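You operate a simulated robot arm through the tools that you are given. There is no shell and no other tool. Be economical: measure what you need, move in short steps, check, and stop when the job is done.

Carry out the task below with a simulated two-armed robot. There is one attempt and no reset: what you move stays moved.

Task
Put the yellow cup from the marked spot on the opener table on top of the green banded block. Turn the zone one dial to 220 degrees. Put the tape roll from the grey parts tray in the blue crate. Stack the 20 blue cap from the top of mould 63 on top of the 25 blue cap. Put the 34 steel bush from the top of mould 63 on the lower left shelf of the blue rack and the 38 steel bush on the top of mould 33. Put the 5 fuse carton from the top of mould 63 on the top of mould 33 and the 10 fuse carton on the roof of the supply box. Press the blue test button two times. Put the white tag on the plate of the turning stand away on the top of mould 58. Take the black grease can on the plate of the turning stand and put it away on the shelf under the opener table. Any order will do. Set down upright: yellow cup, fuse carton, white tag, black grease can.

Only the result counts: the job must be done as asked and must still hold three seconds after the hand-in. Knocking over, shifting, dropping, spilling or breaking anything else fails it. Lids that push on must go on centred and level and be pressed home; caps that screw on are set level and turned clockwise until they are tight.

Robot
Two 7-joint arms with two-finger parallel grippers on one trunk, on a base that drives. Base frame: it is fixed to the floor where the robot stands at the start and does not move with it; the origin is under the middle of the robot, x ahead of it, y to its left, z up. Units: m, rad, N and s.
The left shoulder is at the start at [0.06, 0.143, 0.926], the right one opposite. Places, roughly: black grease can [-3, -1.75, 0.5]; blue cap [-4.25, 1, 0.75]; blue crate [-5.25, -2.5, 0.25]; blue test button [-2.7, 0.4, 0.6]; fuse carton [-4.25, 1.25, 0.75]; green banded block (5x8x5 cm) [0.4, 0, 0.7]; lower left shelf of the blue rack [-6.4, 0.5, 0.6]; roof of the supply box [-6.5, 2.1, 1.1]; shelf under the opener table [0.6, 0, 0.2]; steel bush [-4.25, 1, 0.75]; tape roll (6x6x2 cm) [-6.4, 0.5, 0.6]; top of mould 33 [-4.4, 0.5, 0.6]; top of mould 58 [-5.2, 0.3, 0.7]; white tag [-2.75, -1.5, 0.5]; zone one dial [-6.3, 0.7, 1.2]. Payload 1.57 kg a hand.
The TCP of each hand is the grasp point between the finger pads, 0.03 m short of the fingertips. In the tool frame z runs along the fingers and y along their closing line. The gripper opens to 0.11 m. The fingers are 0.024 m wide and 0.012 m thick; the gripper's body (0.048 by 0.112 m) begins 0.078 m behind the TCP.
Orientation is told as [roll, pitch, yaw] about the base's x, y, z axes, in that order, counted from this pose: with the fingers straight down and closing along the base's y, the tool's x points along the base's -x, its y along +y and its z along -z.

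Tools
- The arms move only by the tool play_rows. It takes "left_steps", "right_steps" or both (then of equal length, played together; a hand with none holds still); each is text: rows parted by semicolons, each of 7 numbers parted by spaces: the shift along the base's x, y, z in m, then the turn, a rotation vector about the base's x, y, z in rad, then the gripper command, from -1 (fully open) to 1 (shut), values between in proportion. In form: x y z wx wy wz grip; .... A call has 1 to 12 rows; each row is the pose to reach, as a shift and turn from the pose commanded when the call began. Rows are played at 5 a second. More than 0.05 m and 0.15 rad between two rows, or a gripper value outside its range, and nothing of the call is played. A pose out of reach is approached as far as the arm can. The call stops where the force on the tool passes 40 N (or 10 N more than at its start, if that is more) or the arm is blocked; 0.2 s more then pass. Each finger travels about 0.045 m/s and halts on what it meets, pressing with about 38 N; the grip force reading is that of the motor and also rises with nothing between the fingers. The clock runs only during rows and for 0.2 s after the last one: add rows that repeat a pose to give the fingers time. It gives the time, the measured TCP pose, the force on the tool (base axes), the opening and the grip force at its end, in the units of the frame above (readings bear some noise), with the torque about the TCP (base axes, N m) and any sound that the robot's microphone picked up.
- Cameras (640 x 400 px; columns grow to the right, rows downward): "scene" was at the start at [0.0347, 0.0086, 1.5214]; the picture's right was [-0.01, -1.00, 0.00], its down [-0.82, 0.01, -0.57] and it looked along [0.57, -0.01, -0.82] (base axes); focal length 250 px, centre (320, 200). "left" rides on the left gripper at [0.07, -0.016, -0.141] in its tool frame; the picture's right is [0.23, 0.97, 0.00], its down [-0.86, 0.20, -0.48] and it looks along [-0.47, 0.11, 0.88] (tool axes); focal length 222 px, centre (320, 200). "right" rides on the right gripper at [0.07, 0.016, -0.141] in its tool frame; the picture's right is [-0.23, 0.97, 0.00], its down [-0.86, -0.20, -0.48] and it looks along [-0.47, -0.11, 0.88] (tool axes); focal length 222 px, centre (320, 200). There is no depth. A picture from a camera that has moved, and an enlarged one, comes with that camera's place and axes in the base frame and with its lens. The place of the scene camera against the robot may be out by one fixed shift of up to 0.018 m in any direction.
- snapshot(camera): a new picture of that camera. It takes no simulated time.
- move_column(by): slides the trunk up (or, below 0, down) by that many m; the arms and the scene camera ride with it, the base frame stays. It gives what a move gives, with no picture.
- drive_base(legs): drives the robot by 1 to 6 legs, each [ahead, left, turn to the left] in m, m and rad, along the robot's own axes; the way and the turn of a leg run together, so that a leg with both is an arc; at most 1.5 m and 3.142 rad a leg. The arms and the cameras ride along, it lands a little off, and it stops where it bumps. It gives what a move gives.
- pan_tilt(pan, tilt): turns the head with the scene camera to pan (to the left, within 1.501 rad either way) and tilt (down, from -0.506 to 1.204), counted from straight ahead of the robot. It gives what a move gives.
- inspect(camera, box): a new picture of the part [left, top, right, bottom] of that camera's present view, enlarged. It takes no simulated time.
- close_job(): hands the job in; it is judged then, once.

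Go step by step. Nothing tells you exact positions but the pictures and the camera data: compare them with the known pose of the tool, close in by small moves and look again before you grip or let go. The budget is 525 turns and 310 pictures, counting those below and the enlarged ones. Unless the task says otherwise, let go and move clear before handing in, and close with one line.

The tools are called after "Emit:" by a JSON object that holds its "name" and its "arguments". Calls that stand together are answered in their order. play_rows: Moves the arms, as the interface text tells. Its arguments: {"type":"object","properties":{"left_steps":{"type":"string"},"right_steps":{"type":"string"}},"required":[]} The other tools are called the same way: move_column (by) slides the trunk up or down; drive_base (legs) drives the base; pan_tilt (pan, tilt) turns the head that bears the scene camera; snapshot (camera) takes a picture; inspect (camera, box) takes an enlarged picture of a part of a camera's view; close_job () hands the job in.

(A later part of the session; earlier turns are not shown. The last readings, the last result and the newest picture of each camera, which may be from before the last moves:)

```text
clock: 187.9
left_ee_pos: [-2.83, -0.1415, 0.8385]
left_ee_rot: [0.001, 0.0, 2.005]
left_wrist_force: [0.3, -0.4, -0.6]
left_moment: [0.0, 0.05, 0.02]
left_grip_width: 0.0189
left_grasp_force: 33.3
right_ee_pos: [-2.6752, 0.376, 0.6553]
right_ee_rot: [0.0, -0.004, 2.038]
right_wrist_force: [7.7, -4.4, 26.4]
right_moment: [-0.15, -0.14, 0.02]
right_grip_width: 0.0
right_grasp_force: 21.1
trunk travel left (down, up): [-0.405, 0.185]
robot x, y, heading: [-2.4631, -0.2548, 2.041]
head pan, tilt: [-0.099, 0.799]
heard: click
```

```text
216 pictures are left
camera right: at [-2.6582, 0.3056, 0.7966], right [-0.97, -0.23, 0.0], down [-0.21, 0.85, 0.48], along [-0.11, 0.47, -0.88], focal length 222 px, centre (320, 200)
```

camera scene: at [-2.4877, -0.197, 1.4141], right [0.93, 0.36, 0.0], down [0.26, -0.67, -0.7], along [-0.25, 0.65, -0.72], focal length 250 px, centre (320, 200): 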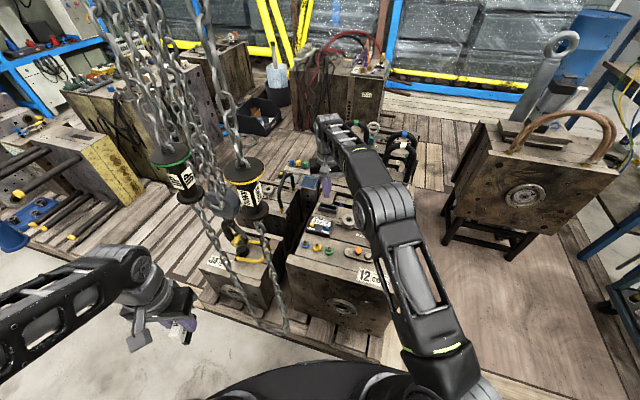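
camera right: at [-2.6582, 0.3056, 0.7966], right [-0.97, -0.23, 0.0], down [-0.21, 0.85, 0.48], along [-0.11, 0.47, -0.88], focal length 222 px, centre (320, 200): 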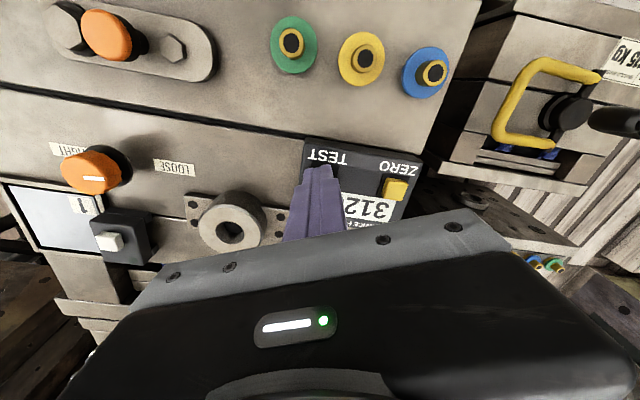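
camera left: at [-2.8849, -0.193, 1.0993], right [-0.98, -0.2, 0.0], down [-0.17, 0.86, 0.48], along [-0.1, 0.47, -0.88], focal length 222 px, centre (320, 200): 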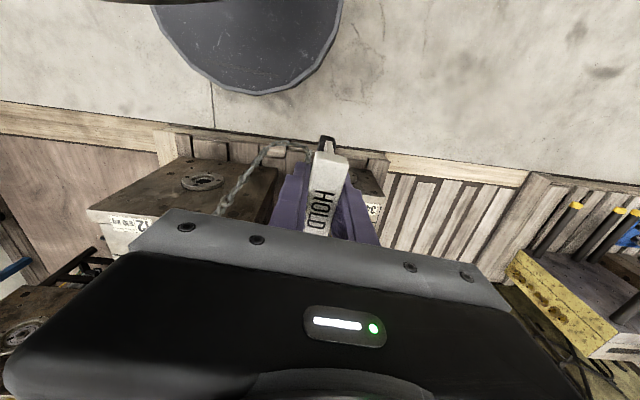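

One click heard. Releasing and checking.

Emit:
{"name": "play_rows", "arguments": {"right_steps": "0 0 0.02 0 0 0 1;0 0 0.05 0 0 0 1;0 0 0.05 0 0 0 1"}}

Emit:
{"name": "inspect", "arguments": {"camera": "scene", "box": [280, 170, 380, 270]}}

```text
clock: 188.7
left_ee_pos: [-2.8298, -0.1394, 0.8381]
left_ee_rot: [0.002, 0.003, 2.007]
left_wrist_force: [0.8, -1.0, -0.5]
left_moment: [0.01, 0.01, 0.01]
left_grip_width: 0.0189
left_grasp_force: 32.6
right_ee_pos: [-2.6786, 0.3774, 0.7008]
right_ee_rot: [0.0, 0.0, 2.04]
right_wrist_force: [-0.2, -0.2, -0.1]
right_moment: [0.01, -0.02, 0.06]
right_grip_width: 0.0002
right_grasp_force: 21.5
trunk travel left (down, up): [-0.405, 0.185]
robot x, y, heading: [-2.4648, -0.2586, 2.039]
head pan, tilt: [-0.099, 0.799]
```

```text
4.00 times, centred on (330, 220) of scene
camera zoom: at [-2.4877, -0.1978, 1.414], right [0.93, 0.36, 0.0], down [0.26, -0.67, -0.7], along [-0.25, 0.65, -0.72], focal length 1001 px, centre (280, 120)
```

zoom: 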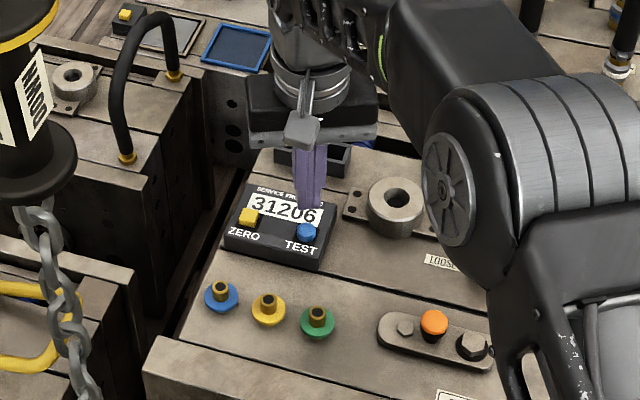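

The counter went 31205 → 31206. Pressing once more.

Emit:
{"name": "play_rows", "arguments": {"right_steps": "0.001 -0.001 -0.02 0 0 0 1;0.001 -0.001 -0.035 0 0 0 1;0.001 -0.001 -0.05 0 0 0 1;0.001 -0.001 -0.05 0 0 0 1;0 0 -0.02 0 0 0 1;0 0 0.03 0 0 0 1;0 0 0.07 0 0 0 1;0 0 0.07 0 0 0 1"}}

Emit:
{"name": "inspect", "arguments": {"camera": "scene", "box": [280, 170, 380, 270]}}

```text
clock: 190.5
left_ee_pos: [-2.8308, -0.1398, 0.8364]
left_ee_rot: [0.002, 0.003, 2.005]
left_wrist_force: [0.4, -0.9, -0.3]
left_moment: [0.01, -0.01, -0.01]
left_grip_width: 0.0191
left_grasp_force: 33.3
right_ee_pos: [-2.6769, 0.3755, 0.7752]
right_ee_rot: [0.001, 0.001, 2.037]
right_wrist_force: [0.2, -0.6, 0.0]
right_moment: [-0.01, 0.03, -0.02]
right_grip_width: 0.0003
right_grasp_force: 21.5
trunk travel left (down, up): [-0.405, 0.185]
robot x, y, heading: [-2.465, -0.2568, 2.038]
head pan, tilt: [-0.099, 0.799]
heard: click
```

```text
4.00 times, centred on (330, 220) of scene
camera zoom: at [-2.4877, -0.1976, 1.4141], right [0.93, 0.36, 0.0], down [0.26, -0.67, -0.7], along [-0.25, 0.65, -0.72], focal length 1001 px, centre (280, 120)
```

zoom: 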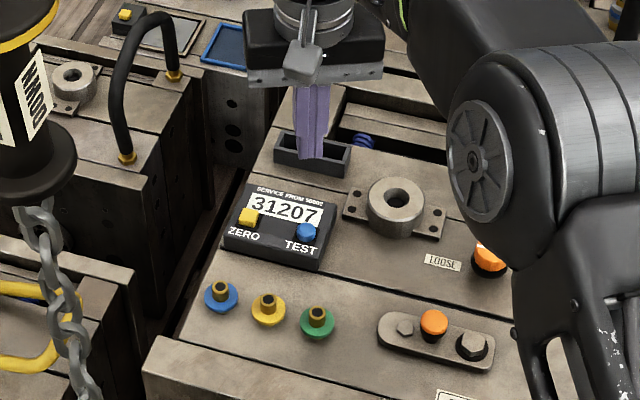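

Second press counted (31207). Retracting the right hand and leaving toward moulds 33/58/63.

Emit:
{"name": "play_rows", "arguments": {"right_steps": "0 0 0.05 0 0 0 1;0 0 0.1 0 0 0 1;0.037 -0.028 0.12 0 0 0 0;0.074 -0.056 0.12 0 0 0 0;0.11 -0.084 0.12 0 0 0 0;0.147 -0.112 0.12 0 0 0 0;0.184 -0.14 0.12 0 0 0 0;0.21 -0.175 0.12 0 0 0 0;0.22 -0.22 0.12 0 0 0 0;0.22 -0.265 0.12 0 0 0 0;0.22 -0.31 0.12 0 0 0 0;0.22 -0.35 0.12 0 0 0 0"}}

Emit:
{"name": "drive_base", "arguments": {"legs": [[-0.3, 0, 0], [0, 0, -0.47], [-0.25, 0, 0], [0, 1.2, 0]]}}

Emit:
{"name": "move_column", "arguments": {"by": 0.12}}

Emit:
{"name": "pan_tilt", "arguments": {"pan": 0.4, "tilt": 0.5}}

Emit:
{"name": "snapshot", "arguments": {"camera": "scene"}}

```text
refused: row 3 steps farther than a row can; nothing moved
```

```text
clock: 199.3
left_ee_pos: [-3.5134, -0.503, 0.837]
left_ee_rot: [0.003, 0.004, 1.537]
left_wrist_force: [0.2, 1.0, -0.5]
left_moment: [0.01, -0.03, 0.01]
left_grip_width: 0.0188
left_grasp_force: 33.2
right_ee_pos: [-3.1234, -0.11, 0.7738]
right_ee_rot: [-0.011, -0.001, 1.539]
right_wrist_force: [0.4, -1.2, 0.0]
right_moment: [0.01, -0.02, -0.01]
right_grip_width: 0.0
right_grasp_force: 21.5
trunk travel left (down, up): [-0.405, 0.185]
robot x, y, heading: [-3.2412, -0.7726, 1.571]
head pan, tilt: [-0.099, 0.799]
stopped in leg 4: the robot was blocked; the commanded pose is now the measured one
```

```text
clock: 200.8
left_ee_pos: [-3.5113, -0.5015, 0.9566]
left_ee_rot: [0.007, 0.007, 1.535]
left_wrist_force: [-0.4, 0.0, -0.7]
left_moment: [0.01, 0.01, 0.01]
left_grip_width: 0.0191
left_grasp_force: 33.4
right_ee_pos: [-3.1194, -0.1077, 0.8919]
right_ee_rot: [-0.007, 0.003, 1.537]
right_wrist_force: [0.0, -0.8, -0.6]
right_moment: [0.03, -0.01, -0.03]
right_grip_width: 0.0
right_grasp_force: 21.7
trunk travel left (down, up): [-0.525, 0.065]
robot x, y, heading: [-3.2408, -0.7739, 1.567]
head pan, tilt: [-0.099, 0.799]
```

```text
clock: 201.8
left_ee_pos: [-3.5111, -0.5013, 0.9574]
left_ee_rot: [0.005, 0.006, 1.537]
left_wrist_force: [0.6, -0.4, -0.1]
left_moment: [-0.01, 0.02, 0.01]
left_grip_width: 0.0192
left_grasp_force: 32.9
right_ee_pos: [-3.1186, -0.1085, 0.8915]
right_ee_rot: [-0.007, 0.001, 1.536]
right_wrist_force: [-0.9, -0.4, 0.0]
right_moment: [-0.01, 0.02, 0.01]
right_grip_width: 0.0
right_grasp_force: 21.2
trunk travel left (down, up): [-0.525, 0.065]
robot x, y, heading: [-3.2407, -0.7732, 1.572]
head pan, tilt: [0.4, 0.499]
```

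```text
213 pictures are left
camera scene: at [-3.2771, -0.7062, 1.5601], right [0.92, 0.38, 0.0], down [0.18, -0.44, -0.88], along [-0.34, 0.81, -0.48], focal length 250 px, centre (320, 200)
```

scene: 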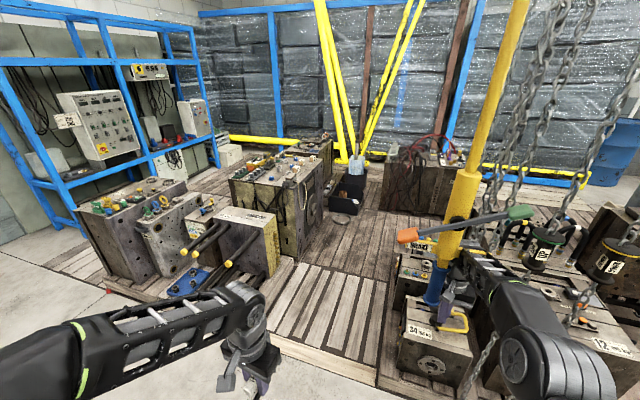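

The refused row made the base drive with the right arm still out; it got blocked against the crane post. I'll check for damage before anything else.

Emit:
{"name": "inspect", "arguments": {"camera": "scene", "box": [380, 140, 640, 400]}}

Emit:
{"name": "snapshot", "arguments": {"camera": "right"}}

```text
1.54 times, centred on (510, 270) of scene
camera zoom: at [-3.2771, -0.7062, 1.5601], right [0.92, 0.38, 0.0], down [0.18, -0.44, -0.88], along [-0.34, 0.81, -0.48], focal length 385 px, centre (28, 92)
```

zoom: 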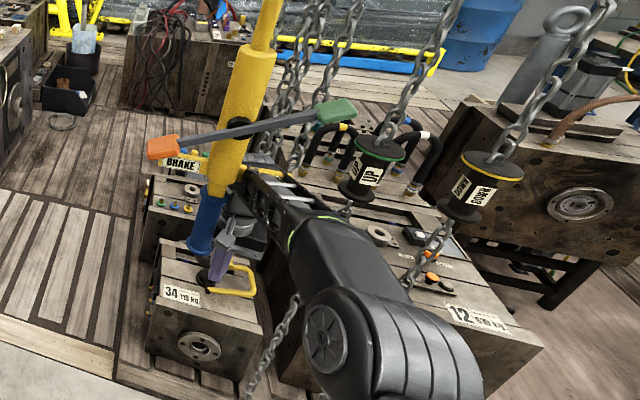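

```text
211 pictures are left
camera right: at [-3.1394, -0.1777, 1.033], right [-0.97, 0.26, -0.01], down [0.23, 0.85, 0.48], along [0.13, 0.46, -0.88], focal length 222 px, centre (320, 200)
```

right: 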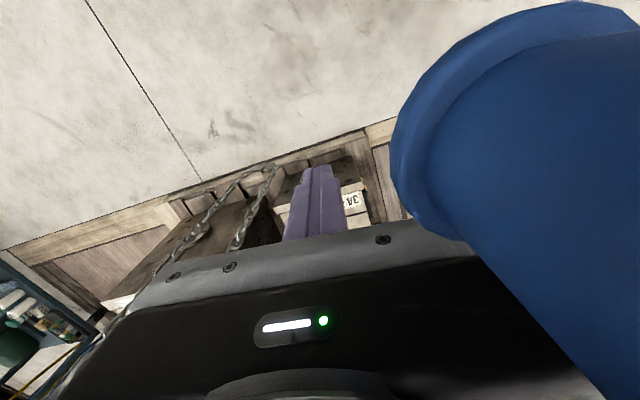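

Nothing appears disturbed: the arm passed in front of the chains and stopped against the blue post. Pulling the right hand straight back, then to its side.

Emit:
{"name": "play_rows", "arguments": {"right_steps": "0.01 -0.03 0 0 0 0 1;0.02 -0.07 0.01 0 0 0 1;0.02 -0.115 0.02 0 0 0 1;0.02 -0.16 0.03 0 0 0 0;0.03 -0.2 0.04 0 0 0 0;0.06 -0.235 0.05 0 0 0 0;0.1 -0.255 0.06 0 0 0 0;0.145 -0.265 0.07 0 0 0 0;0.19 -0.275 0.08 0 0 0 0;0.235 -0.285 0.09 0 0 0 0;0.27 -0.295 0.1 0 0 0 0;0.27 -0.295 0.1 0 0 0 0"}}

Emit:
{"name": "snapshot", "arguments": {"camera": "scene"}}

```text
clock: 202.1
left_ee_pos: [-3.5134, -0.4991, 0.9561]
left_ee_rot: [0.002, 0.007, 1.535]
left_wrist_force: [0.2, -0.1, -0.7]
left_moment: [0.01, 0.01, 0.01]
left_grip_width: 0.0192
left_grasp_force: 33.0
right_ee_pos: [-3.1169, -0.1108, 0.8929]
right_ee_rot: [-0.009, -0.022, 1.523]
right_wrist_force: [4.9, 24.5, -8.7]
right_moment: [-2.07, 0.05, -1.19]
right_grip_width: 0.0
right_grasp_force: 21.4
trunk travel left (down, up): [-0.525, 0.065]
robot x, y, heading: [-3.238, -0.7709, 1.565]
head pan, tilt: [0.4, 0.499]
stopped in row 1 (right hand): the force on the tool passed its limit (the readings are from after the stop); the commanded pose is now the measured one
```

```text
210 pictures are left
camera scene: at [-3.2819, -0.7041, 1.5598], right [0.92, 0.39, 0.0], down [0.18, -0.44, -0.88], along [-0.34, 0.81, -0.48], focal length 250 px, centre (320, 200)
```

scene: 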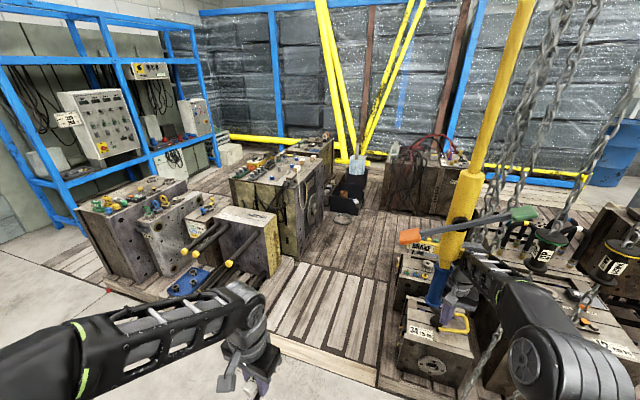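

The post is on the near-left of the hand; I'll move right first, then back.

Emit:
{"name": "play_rows", "arguments": {"right_steps": "0.02 0 0 0 0 0 1;0.04 0 0 0 0 0 1;0.06 0 0 0 0 0 1;0.08 0 0 0 0 0 1;0.09 -0.02 0 0 0 0 1;0.09 -0.05 0 0 0 0 1;0.09 -0.09 0 0 0 0 1"}}

Emit:
{"name": "snapshot", "arguments": {"camera": "right"}}

```text
clock: 203.7
left_ee_pos: [-3.5149, -0.5041, 0.9578]
left_ee_rot: [0.001, 0.003, 1.536]
left_wrist_force: [-0.1, 0.5, -0.4]
left_moment: [0.02, -0.01, 0.0]
left_grip_width: 0.0189
left_grasp_force: 32.7
right_ee_pos: [-3.0315, -0.205, 0.8927]
right_ee_rot: [-0.009, -0.021, 1.531]
right_wrist_force: [0.2, 0.0, 0.3]
right_moment: [0.02, -0.01, -0.02]
right_grip_width: 0.0
right_grasp_force: 21.2
trunk travel left (down, up): [-0.525, 0.065]
robot x, y, heading: [-3.2438, -0.7747, 1.565]
head pan, tilt: [0.4, 0.499]
```

```text
209 pictures are left
camera right: at [-3.0522, -0.2787, 1.0319], right [-0.96, 0.27, 0.0], down [0.23, 0.84, 0.5], along [0.13, 0.48, -0.87], focal length 222 px, centre (320, 200)
```

right: 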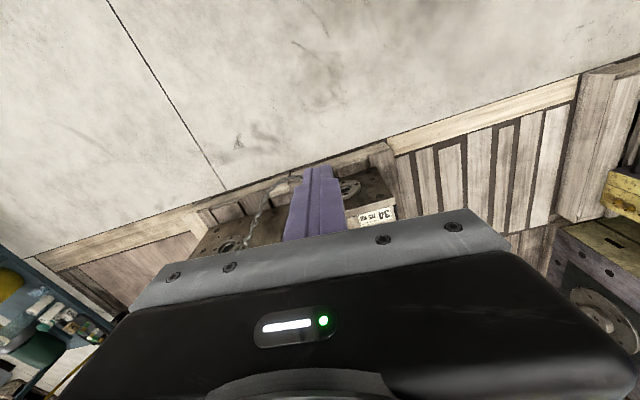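

Emit:
{"name": "play_rows", "arguments": {"right_steps": "0.01 -0.04 0.01 0 0 0 0;0.02 -0.08 0.03 0 0 0 0;0.03 -0.12 0.05 0 0 0 0;0.04 -0.16 0.07 0 0 0 0;0.05 -0.2 0.09 0 0 0 -1;0.05 -0.24 0.11 0 0 0 -1;0.05 -0.24 0.12 0 0 0 -1"}}

Emit:
{"name": "pan_tilt", "arguments": {"pan": -0.3, "tilt": 0.6}}

Emit:
{"name": "snapshot", "arguments": {"camera": "scene"}}

```text
clock: 205.3
left_ee_pos: [-3.5134, -0.5023, 0.9569]
left_ee_rot: [0.002, 0.003, 1.537]
left_wrist_force: [0.4, -0.2, -1.0]
left_moment: [0.05, 0.0, 0.03]
left_grip_width: 0.0189
left_grasp_force: 33.1
right_ee_pos: [-2.9808, -0.4453, 1.0152]
right_ee_rot: [-0.008, -0.019, 1.528]
right_wrist_force: [0.6, 0.0, -0.1]
right_moment: [-0.01, -0.01, 0.03]
right_grip_width: 0.1103
right_grasp_force: 0.1
trunk travel left (down, up): [-0.525, 0.065]
robot x, y, heading: [-3.2381, -0.7723, 1.565]
head pan, tilt: [0.4, 0.499]
```

```text
clock: 206.4
left_ee_pos: [-3.5128, -0.5033, 0.9578]
left_ee_rot: [0.002, 0.003, 1.536]
left_wrist_force: [-0.2, 0.1, -0.4]
left_moment: [-0.03, 0.01, 0.03]
left_grip_width: 0.0191
left_grasp_force: 33.0
right_ee_pos: [-2.9804, -0.4456, 1.015]
right_ee_rot: [-0.006, -0.021, 1.53]
right_wrist_force: [-0.2, 0.3, -1.0]
right_moment: [0.0, -0.01, 0.01]
right_grip_width: 0.1101
right_grasp_force: 0.1
trunk travel left (down, up): [-0.525, 0.065]
robot x, y, heading: [-3.2418, -0.7718, 1.567]
head pan, tilt: [-0.3, 0.6]
```

```text
208 pictures are left
camera scene: at [-3.2216, -0.7079, 1.551], right [0.95, -0.3, 0.0], down [-0.17, -0.54, -0.83], along [0.25, 0.79, -0.56], focal length 250 px, centre (320, 200)
```

scene: 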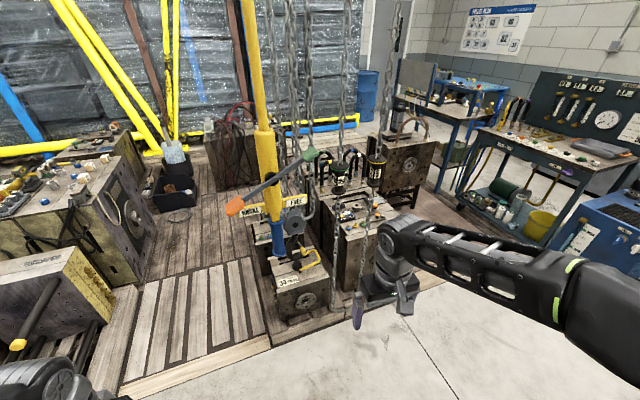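

Everything looks intact. Now studying the area around moulds 33, 58 and 63.

Emit:
{"name": "pan_tilt", "arguments": {"pan": 0.5, "tilt": 0.5}}

Emit:
{"name": "inspect", "arguments": {"camera": "scene", "box": [100, 120, 420, 320]}}

```text
clock: 207.5
left_ee_pos: [-3.5142, -0.5022, 0.9557]
left_ee_rot: [0.002, 0.002, 1.536]
left_wrist_force: [0.5, 0.7, 0.3]
left_moment: [0.01, 0.01, -0.01]
left_grip_width: 0.0189
left_grasp_force: 32.9
right_ee_pos: [-2.9804, -0.445, 1.0158]
right_ee_rot: [-0.006, -0.019, 1.532]
right_wrist_force: [0.7, 0.5, 1.1]
right_moment: [-0.01, 0.02, -0.02]
right_grip_width: 0.1099
right_grasp_force: 0.1
trunk travel left (down, up): [-0.525, 0.065]
robot x, y, heading: [-3.2362, -0.7704, 1.561]
head pan, tilt: [0.499, 0.499]
```

```text
2.00 times, centred on (260, 220) of scene
camera zoom: at [-3.2911, -0.7122, 1.5601], right [0.88, 0.48, 0.0], down [0.23, -0.42, -0.88], along [-0.42, 0.77, -0.48], focal length 501 px, centre (440, 160)
```

zoom: 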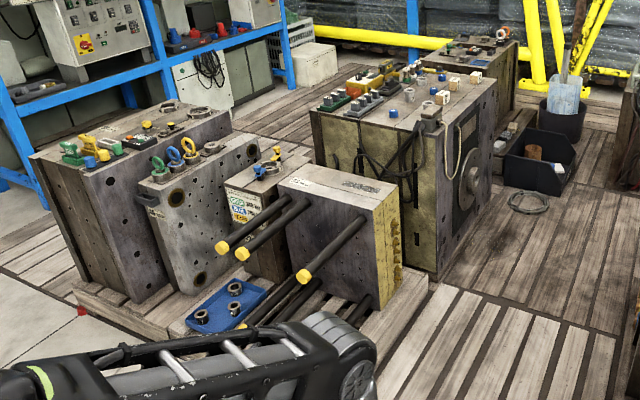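

Emit:
{"name": "inspect", "arguments": {"camera": "scene", "box": [240, 130, 370, 220]}}

Emit:
{"name": "inspect", "arguments": {"camera": "scene", "box": [110, 160, 260, 260]}}

```text
4.44 times, centred on (305, 175) of scene
camera zoom: at [-3.2911, -0.7122, 1.5601], right [0.88, 0.48, 0.0], down [0.23, -0.42, -0.88], along [-0.42, 0.77, -0.48], focal length 1113 px, centre (387, 311)
```

zoom: 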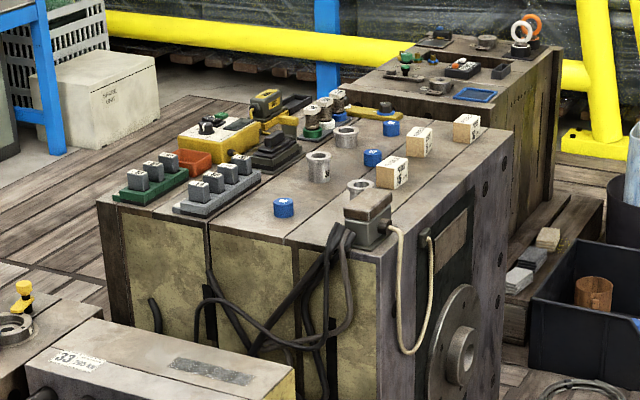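

```text
4.00 times, centred on (185, 210) of scene
camera zoom: at [-3.2911, -0.7122, 1.5601], right [0.88, 0.48, 0.0], down [0.23, -0.42, -0.88], along [-0.42, 0.77, -0.48], focal length 1001 px, centre (860, 160)
```

zoom: 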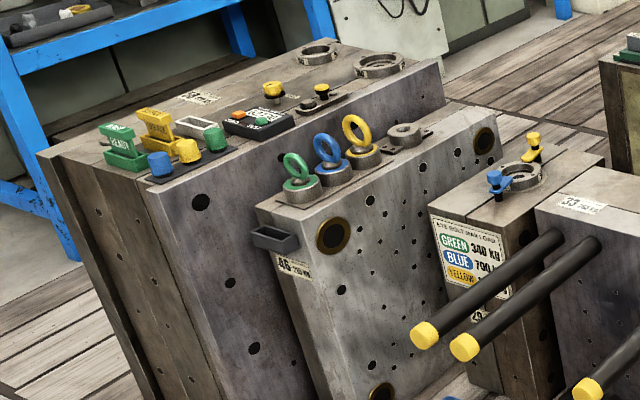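

Mould 63's items are best reached from the gap to its right (robot near [-3.7, 1.0] facing −x). First the tag: going along the aisle to mould 58.

Emit:
{"name": "drive_base", "arguments": {"legs": [[0, 1.4, 0]]}}

Emit:
{"name": "pan_tilt", "arguments": {"pan": 0.25, "tilt": 0.6}}

Emit:
{"name": "snapshot", "arguments": {"camera": "scene"}}

```text
clock: 214.3
left_ee_pos: [-4.8783, -0.5089, 0.9571]
left_ee_rot: [0.002, 0.003, 1.546]
left_wrist_force: [0.0, 0.6, -0.8]
left_moment: [0.0, 0.0, 0.01]
left_grip_width: 0.019
left_grasp_force: 33.3
right_ee_pos: [-4.3449, -0.4457, 1.0159]
right_ee_rot: [-0.008, -0.019, 1.541]
right_wrist_force: [0.0, 0.1, 0.6]
right_moment: [0.02, 0.02, -0.01]
right_grip_width: 0.1099
right_grasp_force: 0.1
trunk travel left (down, up): [-0.525, 0.065]
robot x, y, heading: [-4.602, -0.7743, 1.581]
head pan, tilt: [0.499, 0.499]
```

```text
clock: 215.1
left_ee_pos: [-4.8777, -0.5095, 0.957]
left_ee_rot: [0.001, 0.004, 1.547]
left_wrist_force: [0.2, 0.3, -0.5]
left_moment: [0.01, -0.03, -0.02]
left_grip_width: 0.0188
left_grasp_force: 32.7
right_ee_pos: [-4.3438, -0.4449, 1.0149]
right_ee_rot: [-0.006, -0.019, 1.54]
right_wrist_force: [0.7, -0.8, -1.1]
right_moment: [-0.01, -0.01, 0.0]
right_grip_width: 0.1099
right_grasp_force: 0.0
trunk travel left (down, up): [-0.525, 0.065]
robot x, y, heading: [-4.5996, -0.7764, 1.578]
head pan, tilt: [0.25, 0.6]
```

```text
204 pictures are left
camera scene: at [-4.6309, -0.7101, 1.551], right [0.97, 0.26, 0.0], down [0.14, -0.55, -0.83], along [-0.21, 0.8, -0.56], focal length 250 px, centre (320, 200)
```

scene: 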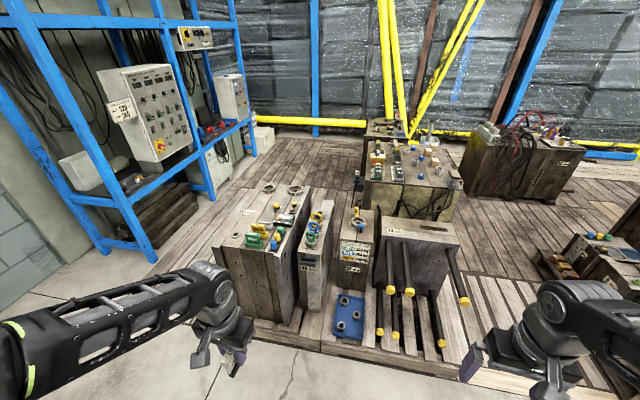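

Emit:
{"name": "inspect", "arguments": {"camera": "scene", "box": [210, 170, 390, 290]}}

Emit:
{"name": "inspect", "arguments": {"camera": "scene", "box": [340, 120, 480, 260]}}

Emit:
{"name": "inspect", "arguments": {"camera": "scene", "box": [30, 20, 290, 230]}}

```text
3.33 times, centred on (300, 230) of scene
camera zoom: at [-4.6309, -0.7101, 1.551], right [0.97, 0.26, 0.0], down [0.14, -0.55, -0.83], along [-0.21, 0.8, -0.56], focal length 834 px, centre (387, 100)
```

zoom: 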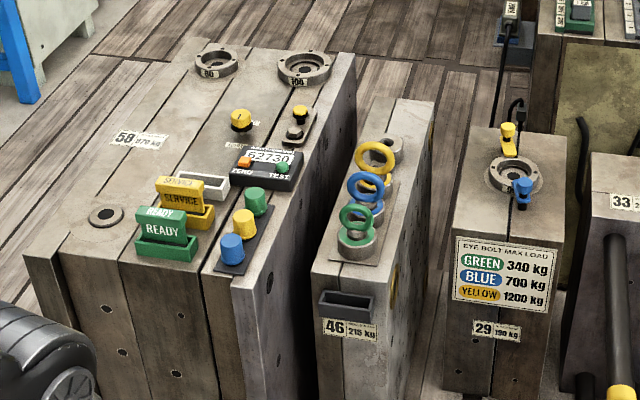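

```text
2.86 times, centred on (410, 190) of scene
camera zoom: at [-4.6309, -0.7101, 1.551], right [0.97, 0.26, 0.0], down [0.14, -0.55, -0.83], along [-0.21, 0.8, -0.56], focal length 715 px, centre (63, 229)
```

zoom: 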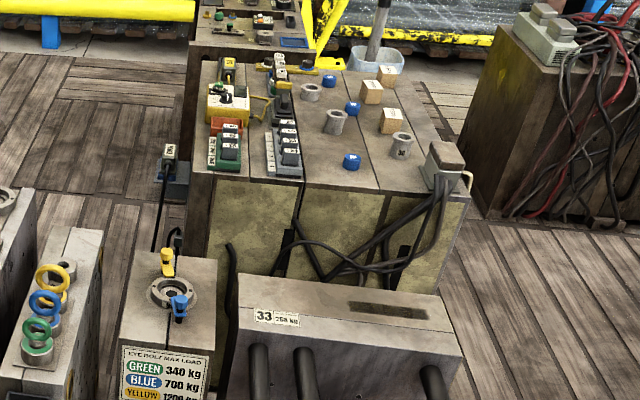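

```text
1.90 times, centred on (160, 125) of scene
camera zoom: at [-4.6309, -0.7101, 1.551], right [0.97, 0.26, 0.0], down [0.14, -0.55, -0.83], along [-0.21, 0.8, -0.56], focal length 477 px, centre (625, 343)
```

zoom: 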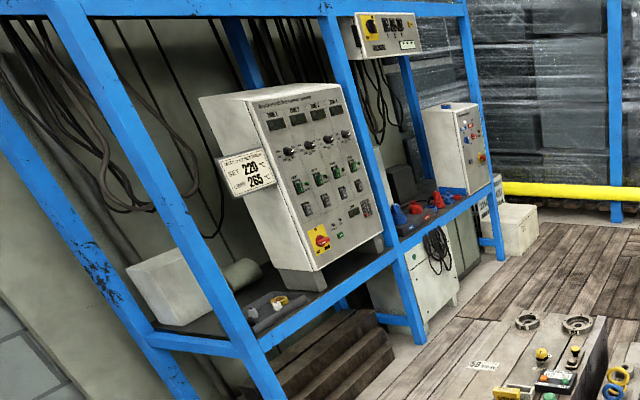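

Mould 58 is the leftmost one; it carries READY and SERVICE tags in holders plus an empty white holder at about [-5.17, 0.20] — made for the HOLD tag. Driving up to it.

Emit:
{"name": "drive_base", "arguments": {"legs": [[0, 0.45, 0], [0.33, 0, 0]]}}

Emit:
{"name": "pan_tilt", "arguments": {"pan": 0.15, "tilt": 0.85}}

Emit:
{"name": "snapshot", "arguments": {"camera": "scene"}}

Emit:
{"name": "inspect", "arguments": {"camera": "scene", "box": [200, 120, 360, 240]}}

```text
clock: 219.6
left_ee_pos: [-5.3229, -0.1663, 0.9577]
left_ee_rot: [0.001, 0.004, 1.542]
left_wrist_force: [0.2, -0.2, -0.7]
left_moment: [0.01, -0.01, -0.01]
left_grip_width: 0.0188
left_grasp_force: 33.1
right_ee_pos: [-4.7875, -0.1075, 1.0148]
right_ee_rot: [-0.006, -0.02, 1.536]
right_wrist_force: [0.3, 0.1, 0.2]
right_moment: [-0.03, 0.0, 0.02]
right_grip_width: 0.1101
right_grasp_force: 0.1
trunk travel left (down, up): [-0.525, 0.065]
robot x, y, heading: [-5.0488, -0.4414, 1.571]
head pan, tilt: [0.25, 0.6]
```

```text
clock: 220.3
left_ee_pos: [-5.3221, -0.1695, 0.9572]
left_ee_rot: [0.001, 0.004, 1.542]
left_wrist_force: [-0.1, -0.4, 0.1]
left_moment: [0.01, 0.0, 0.01]
left_grip_width: 0.0187
left_grasp_force: 33.3
right_ee_pos: [-4.7885, -0.1088, 1.0154]
right_ee_rot: [-0.007, -0.02, 1.536]
right_wrist_force: [-0.3, -1.1, -0.6]
right_moment: [-0.03, -0.01, -0.03]
right_grip_width: 0.1101
right_grasp_force: 0.0
trunk travel left (down, up): [-0.525, 0.065]
robot x, y, heading: [-5.0458, -0.437, 1.578]
head pan, tilt: [0.15, 0.85]
```

```text
200 pictures are left
camera scene: at [-5.0652, -0.3789, 1.5301], right [0.99, 0.15, 0.0], down [0.11, -0.74, -0.66], along [-0.1, 0.65, -0.75], focal length 250 px, centre (320, 200)
```

scene: 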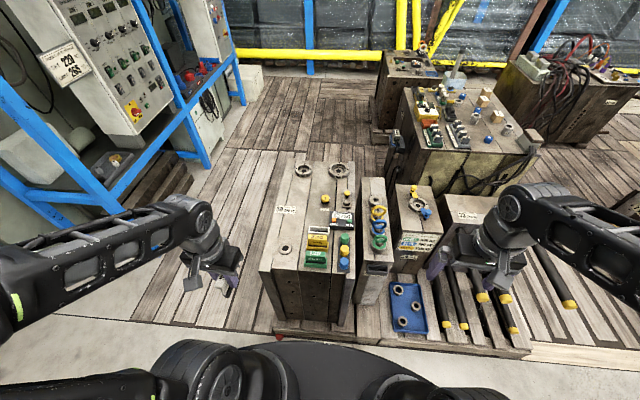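

```text
3.33 times, centred on (280, 180) of scene
camera zoom: at [-5.0652, -0.3789, 1.5301], right [0.99, 0.15, 0.0], down [0.11, -0.74, -0.66], along [-0.1, 0.65, -0.75], focal length 834 px, centre (453, 267)
```

zoom: 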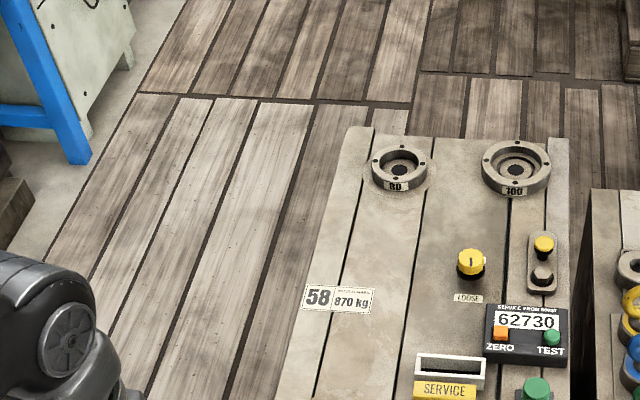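

Emit:
{"name": "inspect", "arguments": {"camera": "scene", "box": [260, 190, 360, 290]}}

```text
4.00 times, centred on (310, 240) of scene
camera zoom: at [-5.0652, -0.3789, 1.5301], right [0.99, 0.15, 0.0], down [0.11, -0.74, -0.66], along [-0.1, 0.65, -0.75], focal length 1001 px, centre (360, 40)
```

zoom: 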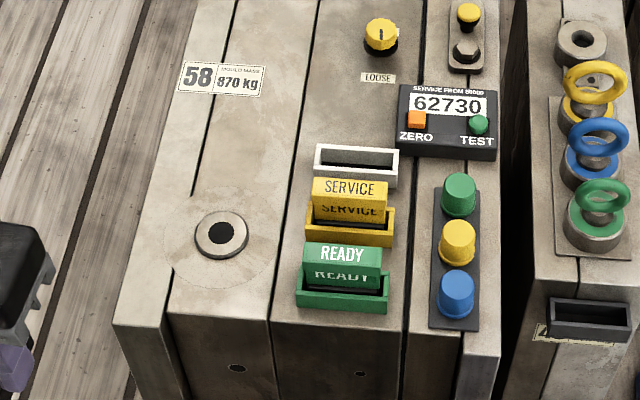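

I'll rotate the left hand 90° so the tag's long axis lies along x like the other tags, while bringing it over the mould.

Emit:
{"name": "play_rows", "arguments": {"left_steps": "0.012 0.012 0 0 0 0.14 1;0.024 0.024 0 0 0 0.28 1;0.036 0.036 0 0 0 0.42 1;0.048 0.048 0 0 0 0.56 1;0.06 0.06 0 0 0 0.7 1;0.072 0.072 0 0 0 0.84 1;0.084 0.09 0 0 0 0.98 1;0.096 0.11 0 0 0 1.12 1;0.11 0.13 0 0 0 1.26 1;0.12 0.15 0 0 0 1.4 1;0.13 0.17 0 0 0 1.54 1;0.14 0.19 0 0 0 1.6 1"}}

Emit:
{"name": "snapshot", "arguments": {"camera": "left"}}

Emit:
{"name": "snapshot", "arguments": {"camera": "scene"}}

```text
clock: 222.9
left_ee_pos: [-5.1795, 0.0221, 0.9576]
left_ee_rot: [0.004, 0.002, -3.14]
left_wrist_force: [-0.4, 0.2, -0.4]
left_moment: [0.0, 0.0, 0.0]
left_grip_width: 0.019
left_grasp_force: 33.0
right_ee_pos: [-4.7874, -0.1085, 1.0148]
right_ee_rot: [-0.007, -0.019, 1.535]
right_wrist_force: [0.2, 0.0, 0.1]
right_moment: [-0.03, 0.03, 0.02]
right_grip_width: 0.11
right_grasp_force: 0.1
trunk travel left (down, up): [-0.525, 0.065]
robot x, y, heading: [-5.0473, -0.4364, 1.575]
head pan, tilt: [0.15, 0.85]
```

```text
197 pictures are left
camera left: at [-5.1103, 0.0383, 1.1002], right [0.23, -0.97, 0.0], down [-0.86, -0.2, 0.48], along [-0.46, -0.11, -0.88], focal length 222 px, centre (320, 200)
```

left: 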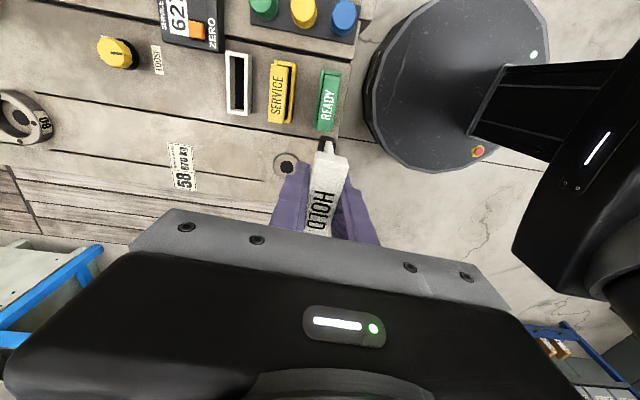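

```text
196 pictures are left
camera scene: at [-5.0649, -0.3785, 1.5301], right [0.99, 0.15, 0.0], down [0.11, -0.74, -0.66], along [-0.1, 0.65, -0.75], focal length 250 px, centre (320, 200)
```

scene: 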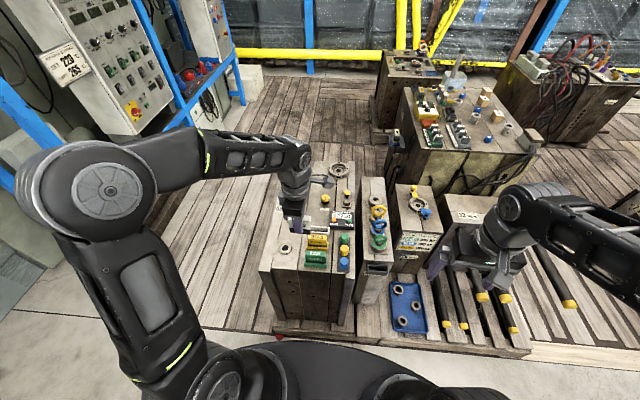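

Emit:
{"name": "inspect", "arguments": {"camera": "left", "box": [200, 20, 360, 140]}}

```text
3.33 times, centred on (280, 80) of left
camera zoom: at [-5.1103, 0.0383, 1.1002], right [0.23, -0.97, 0.0], down [-0.86, -0.2, 0.48], along [-0.46, -0.11, -0.88], focal length 740 px, centre (453, 600)
```

zoom: 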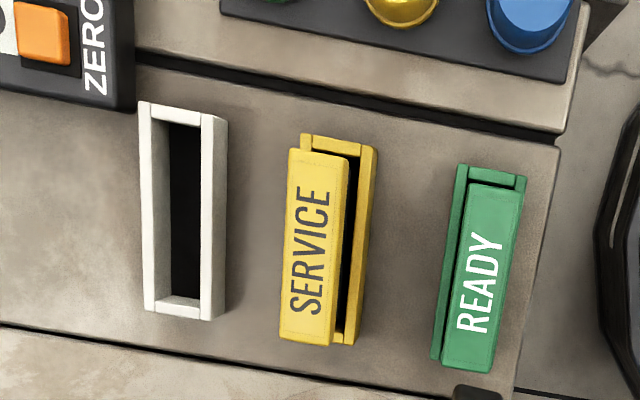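

The holder slot is very snug; the free flat strip left of it (around [-5.254, 0.15]) is the safer spot on mould 58's top. Moving there.

Emit:
{"name": "play_rows", "arguments": {"left_steps": "-0.025 0.04 0 0 0 0 1;-0.05 0.08 0 0 0 0 1;-0.074 0.115 -0.02 0 0 0 1;-0.074 0.128 -0.06 0 0 0 1;-0.074 0.128 -0.1 0 0 0 1;-0.074 0.128 -0.12 0 0 0 1;-0.074 0.128 -0.12 0 0 0 1"}}

Emit:
{"name": "snapshot", "arguments": {"camera": "left"}}

Emit:
{"name": "inspect", "arguments": {"camera": "scene", "box": [250, 170, 370, 290]}}

```text
clock: 224.6
left_ee_pos: [-5.2514, 0.1501, 0.8366]
left_ee_rot: [0.002, 0.004, -3.142]
left_wrist_force: [-0.3, -0.3, 0.2]
left_moment: [0.0, 0.04, 0.02]
left_grip_width: 0.0191
left_grasp_force: 33.3
right_ee_pos: [-4.7885, -0.1067, 1.0152]
right_ee_rot: [-0.006, -0.019, 1.535]
right_wrist_force: [-0.2, 0.2, -0.4]
right_moment: [0.0, 0.0, 0.01]
right_grip_width: 0.1098
right_grasp_force: 0.0
trunk travel left (down, up): [-0.525, 0.065]
robot x, y, heading: [-5.0474, -0.4351, 1.574]
head pan, tilt: [0.15, 0.85]
```

```text
194 pictures are left
camera left: at [-5.182, 0.1653, 0.9777], right [0.23, -0.97, 0.0], down [-0.86, -0.2, 0.48], along [-0.46, -0.11, -0.88], focal length 222 px, centre (320, 200)
```

left: 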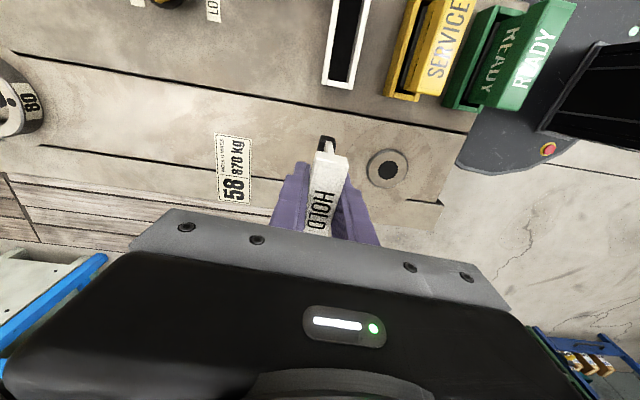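

```text
3.33 times, centred on (310, 230) of scene
camera zoom: at [-5.0652, -0.379, 1.5301], right [0.99, 0.15, 0.0], down [0.11, -0.74, -0.66], along [-0.1, 0.65, -0.75], focal length 834 px, centre (353, 100)
```

zoom: 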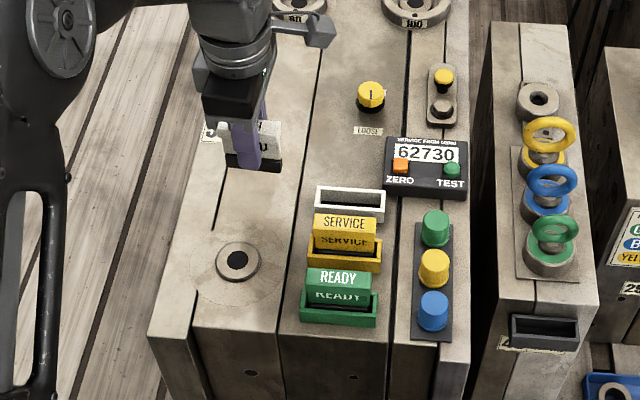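

Emit:
{"name": "play_rows", "arguments": {"left_steps": "-0.003 0 -0.02 0 0 0 1;-0.003 0 -0.04 0 0 0 1;-0.003 0 -0.052 0 0 0 1;-0.003 0 -0.052 0 0 0 1"}}

Emit:
{"name": "inspect", "arguments": {"camera": "left", "box": [240, 100, 440, 220]}}

```text
clock: 225.6
left_ee_pos: [-5.2582, 0.1498, 0.7839]
left_ee_rot: [0.002, 0.002, -3.142]
left_wrist_force: [-0.2, 0.5, -1.1]
left_moment: [-0.03, 0.01, -0.01]
left_grip_width: 0.019
left_grasp_force: 33.1
right_ee_pos: [-4.789, -0.1076, 1.0146]
right_ee_rot: [-0.007, -0.019, 1.537]
right_wrist_force: [-0.2, -0.1, -0.1]
right_moment: [-0.03, 0.0, -0.03]
right_grip_width: 0.1103
right_grasp_force: 0.0
trunk travel left (down, up): [-0.525, 0.065]
robot x, y, heading: [-5.0463, -0.4332, 1.577]
head pan, tilt: [0.15, 0.85]
```

```text
3.20 times, centred on (340, 160) of left
camera zoom: at [-5.1883, 0.1662, 0.926], right [0.23, -0.97, 0.0], down [-0.86, -0.2, 0.48], along [-0.46, -0.11, -0.88], focal length 711 px, centre (256, 328)
```

zoom: 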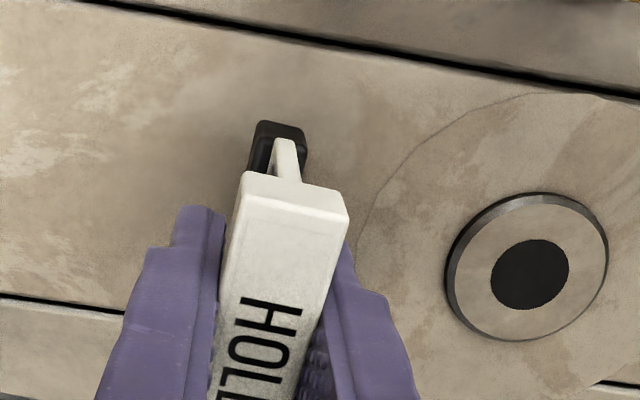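

Emit:
{"name": "play_rows", "arguments": {"left_steps": "0 0 -0.003 0 0 0 1;0 0 -0.006 0 0 0 1;0 0 -0.009 0 0 0 1;0 0 -0.009 0 0 0 1"}}

```text
clock: 226.6
left_ee_pos: [-5.2594, 0.149, 0.7762]
left_ee_rot: [0.001, 0.004, -3.144]
left_wrist_force: [-0.4, -0.1, -0.3]
left_moment: [0.0, 0.0, 0.02]
left_grip_width: 0.0187
left_grasp_force: 32.9
right_ee_pos: [-4.7873, -0.1078, 1.0154]
right_ee_rot: [-0.006, -0.018, 1.536]
right_wrist_force: [0.7, -0.9, -0.8]
right_moment: [0.02, -0.01, 0.03]
right_grip_width: 0.1097
right_grasp_force: 0.1
trunk travel left (down, up): [-0.525, 0.065]
robot x, y, heading: [-5.0458, -0.4335, 1.577]
head pan, tilt: [0.15, 0.85]
```

Emit:
{"name": "play_rows", "arguments": {"left_steps": "0 0 -0.002 0 0 0 1;0 0 -0.004 0 0 0 1;0 0 -0.006 0 0 0 1;0 0 -0.006 0 0 0 1"}}

Emit:
{"name": "inspect", "arguments": {"camera": "left", "box": [240, 100, 440, 220]}}

```text
clock: 227.6
left_ee_pos: [-5.2579, 0.1504, 0.7699]
left_ee_rot: [0.002, 0.004, -3.143]
left_wrist_force: [0.2, 1.1, -0.7]
left_moment: [0.01, -0.01, 0.02]
left_grip_width: 0.0191
left_grasp_force: 33.2
right_ee_pos: [-4.7865, -0.1063, 1.0152]
right_ee_rot: [-0.007, -0.02, 1.535]
right_wrist_force: [0.2, 0.1, -0.5]
right_moment: [0.0, -0.02, 0.01]
right_grip_width: 0.1101
right_grasp_force: 0.0
trunk travel left (down, up): [-0.525, 0.065]
robot x, y, heading: [-5.0465, -0.4375, 1.576]
head pan, tilt: [0.15, 0.85]
```

```text
3.20 times, centred on (340, 160) of left
camera zoom: at [-5.1881, 0.1663, 0.9127], right [0.23, -0.97, 0.0], down [-0.86, -0.2, 0.48], along [-0.46, -0.11, -0.88], focal length 711 px, centre (256, 328)
```

zoom: 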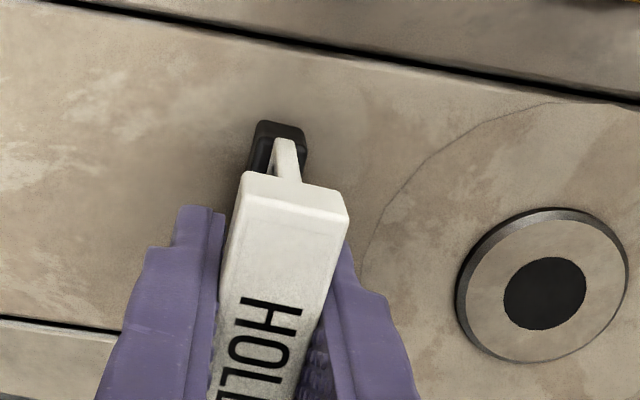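

Emit:
{"name": "play_rows", "arguments": {"left_steps": "0 0 -0.002 0 0 0 1;0 0 -0.004 0 0 0 1;0 0 -0.006 0 0 0 1;0 0 -0.006 0 0 0 1"}}

```text
clock: 228.6
left_ee_pos: [-5.2573, 0.1487, 0.7682]
left_ee_rot: [-0.005, 0.004, 3.141]
left_wrist_force: [0.1, 1.1, 31.1]
left_moment: [0.02, -0.01, 0.02]
left_grip_width: 0.0188
left_grasp_force: 32.8
right_ee_pos: [-4.7876, -0.1099, 1.0168]
right_ee_rot: [-0.004, -0.019, 1.535]
right_wrist_force: [-0.4, 0.1, 0.0]
right_moment: [0.0, 0.01, 0.04]
right_grip_width: 0.1101
right_grasp_force: 0.0
trunk travel left (down, up): [-0.525, 0.065]
robot x, y, heading: [-5.0433, -0.4369, 1.578]
head pan, tilt: [0.15, 0.85]
```

Emit:
{"name": "play_rows", "arguments": {"left_steps": "0 0 0.004 0 0 0 1;0 0 0.004 0 0 0 0.5;0 0 0.004 0 0 0 0.3;0 0 0.004 0 0 0 0.3;0 0 0.03 0 0 0 0.3;0 0 0.07 0 0 0 0.3;0 0 0.11 0 0 0 0.3;0 0 0.11 0 0 0 0.3"}}

Emit:
{"name": "snapshot", "arguments": {"camera": "left"}}

Emit:
{"name": "inspect", "arguments": {"camera": "scene", "box": [250, 170, 370, 290]}}

```text
clock: 230.3
left_ee_pos: [-5.2591, 0.1479, 0.8751]
left_ee_rot: [0.003, 0.003, -3.141]
left_wrist_force: [1.3, -0.5, 0.3]
left_moment: [0.01, 0.0, 0.01]
left_grip_width: 0.0383
left_grasp_force: 0.1
right_ee_pos: [-4.7891, -0.1073, 1.0155]
right_ee_rot: [-0.005, -0.02, 1.535]
right_wrist_force: [0.4, -0.1, 0.2]
right_moment: [-0.02, -0.02, 0.0]
right_grip_width: 0.1098
right_grasp_force: 0.0
trunk travel left (down, up): [-0.525, 0.065]
robot x, y, heading: [-5.0449, -0.4368, 1.576]
head pan, tilt: [0.15, 0.85]
```

```text
190 pictures are left
camera left: at [-5.189, 0.1659, 1.0164], right [0.23, -0.97, 0.0], down [-0.86, -0.2, 0.48], along [-0.46, -0.11, -0.88], focal length 222 px, centre (320, 200)
```

left: 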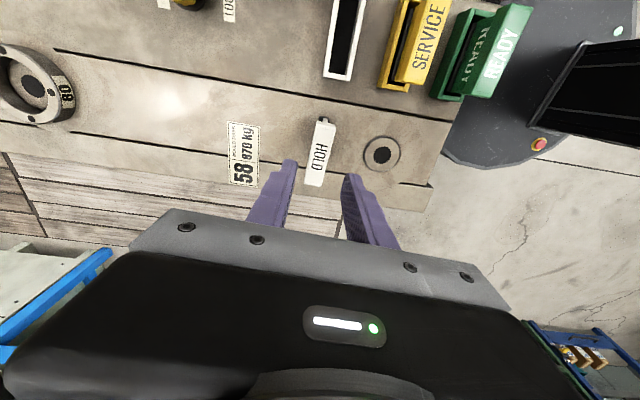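

```text
3.33 times, centred on (310, 230) of scene
camera zoom: at [-5.0652, -0.3787, 1.5301], right [0.99, 0.15, 0.0], down [0.11, -0.74, -0.66], along [-0.1, 0.65, -0.75], focal length 834 px, centre (353, 100)
```

zoom: 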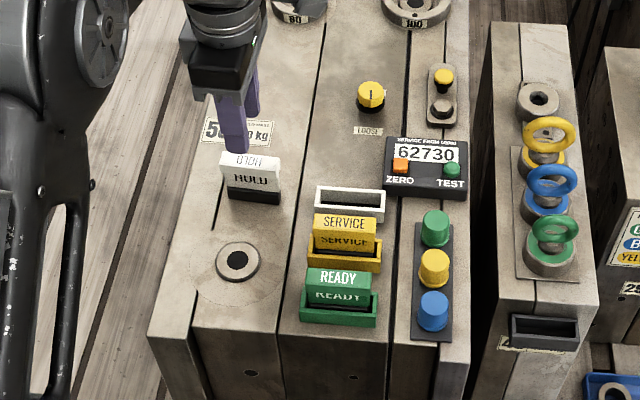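

The tag stands upright on mould 58. Bringing the left hand back to neutral.

Emit:
{"name": "play_rows", "arguments": {"left_steps": "0 -0.01 0.03 0 0 -0.14 0;0 -0.04 0.06 0 0 -0.28 -1;0 -0.075 0.07 0 0 -0.42 -1;-0.005 -0.11 0.08 0 0 -0.56 -1;-0.01 -0.14 0.08 0 0 -0.7 -1;-0.02 -0.17 0.08 0 0 -0.84 -1;-0.03 -0.2 0.08 0 0 -0.98 -1;-0.04 -0.23 0.08 0 0 -1.12 -1;-0.05 -0.26 0.08 0 0 -1.26 -1;-0.06 -0.28 0.08 0 0 -1.4 -1;-0.065 -0.29 0.08 0 0 -1.54 -1;-0.065 -0.29 0.08 0 0 -1.57 -1"}}

```text
clock: 232.9
left_ee_pos: [-5.3237, -0.1406, 0.9553]
left_ee_rot: [0.001, 0.002, 1.571]
left_wrist_force: [0.2, 0.2, -0.4]
left_moment: [0.03, 0.01, 0.01]
left_grip_width: 0.11
left_grasp_force: 0.1
right_ee_pos: [-4.7881, -0.1071, 1.0152]
right_ee_rot: [-0.008, -0.019, 1.536]
right_wrist_force: [-0.5, -0.2, 0.6]
right_moment: [-0.02, 0.04, 0.01]
right_grip_width: 0.1101
right_grasp_force: 0.0
trunk travel left (down, up): [-0.525, 0.065]
robot x, y, heading: [-5.0464, -0.4336, 1.572]
head pan, tilt: [0.15, 0.85]
```

Next the nearby blue rack (dial and tape roll). Moving into position at the entry of the corridor in front of it.

Emit:
{"name": "drive_base", "arguments": {"legs": [[-0.35, 0, 0], [0, 0.67, 0], [0, 0, 1.57]]}}

Emit:
{"name": "pan_tilt", "arguments": {"pan": -0.6, "tilt": 0.5}}

Emit:
{"name": "snapshot", "arguments": {"camera": "scene"}}

```text
clock: 242.4
left_ee_pos: [-6.0174, -1.0644, 0.9545]
left_ee_rot: [0.003, 0.003, -3.13]
left_wrist_force: [0.1, 0.1, 0.2]
left_moment: [-0.01, -0.03, 0.01]
left_grip_width: 0.1098
left_grasp_force: 0.0
right_ee_pos: [-6.057, -0.5297, 1.0139]
right_ee_rot: [-0.007, -0.019, 3.116]
right_wrist_force: [0.2, 0.2, 0.6]
right_moment: [-0.01, -0.01, 0.03]
right_grip_width: 0.11
right_grasp_force: 0.0
trunk travel left (down, up): [-0.525, 0.065]
robot x, y, heading: [-5.7293, -0.7837, -3.13]
head pan, tilt: [0.15, 0.85]
```

```text
clock: 243.5
left_ee_pos: [-6.0187, -1.0647, 0.9544]
left_ee_rot: [0.002, 0.004, -3.128]
left_wrist_force: [-0.3, -0.8, -0.2]
left_moment: [-0.03, 0.04, -0.03]
left_grip_width: 0.1101
left_grasp_force: 0.1
right_ee_pos: [-6.0558, -0.5311, 1.0161]
right_ee_rot: [-0.007, -0.02, 3.118]
right_wrist_force: [-0.4, 0.1, 0.1]
right_moment: [0.01, 0.0, -0.04]
right_grip_width: 0.1101
right_grasp_force: 0.1
trunk travel left (down, up): [-0.525, 0.065]
robot x, y, heading: [-5.7252, -0.7861, -3.123]
head pan, tilt: [-0.6, 0.499]
```

```text
188 pictures are left
camera scene: at [-5.7794, -0.7243, 1.56], right [0.55, 0.83, 0.0], down [0.4, -0.27, -0.88], along [-0.73, 0.49, -0.48], focal length 250 px, centre (320, 200)
```

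scene: 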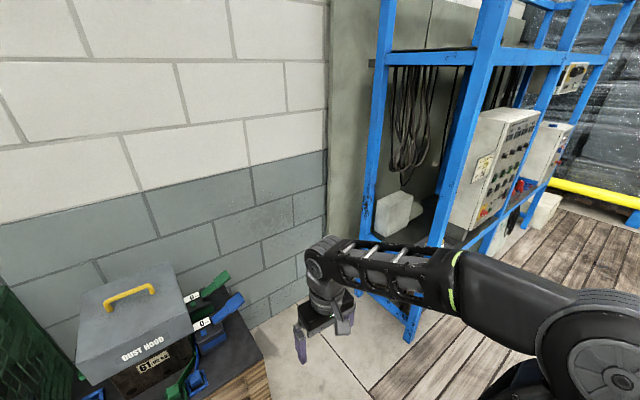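

Emit:
{"name": "drive_base", "arguments": {"legs": [[0, -0.75, -0.015]]}}

Emit:
{"name": "snapshot", "arguments": {"camera": "scene"}}

```text
clock: 247.6
left_ee_pos: [-6.0272, -0.316, 0.9545]
left_ee_rot: [0.003, 0.002, -3.135]
left_wrist_force: [1.0, 0.4, -0.4]
left_moment: [-0.03, -0.01, -0.02]
left_grip_width: 0.1098
left_grasp_force: 0.2
right_ee_pos: [-6.0632, 0.219, 1.0159]
right_ee_rot: [-0.006, -0.019, 3.111]
right_wrist_force: [-0.2, -0.3, -0.5]
right_moment: [0.0, -0.02, -0.01]
right_grip_width: 0.1099
right_grasp_force: 0.1
trunk travel left (down, up): [-0.525, 0.065]
robot x, y, heading: [-5.7373, -0.0357, -3.134]
head pan, tilt: [-0.6, 0.499]
```

```text
187 pictures are left
camera scene: at [-5.7869, 0.0229, 1.5601], right [0.56, 0.83, 0.0], down [0.4, -0.27, -0.88], along [-0.73, 0.49, -0.48], focal length 250 px, centre (320, 200)
```

scene: 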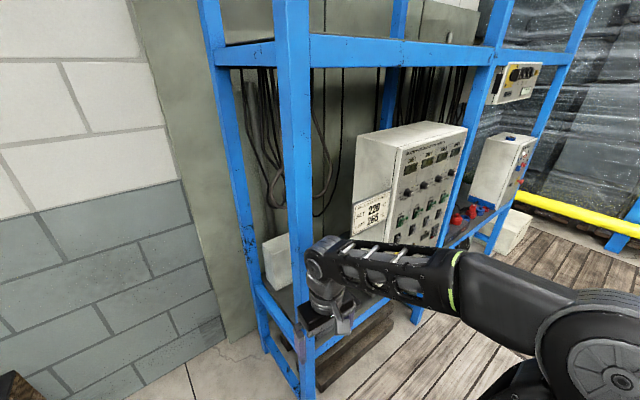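

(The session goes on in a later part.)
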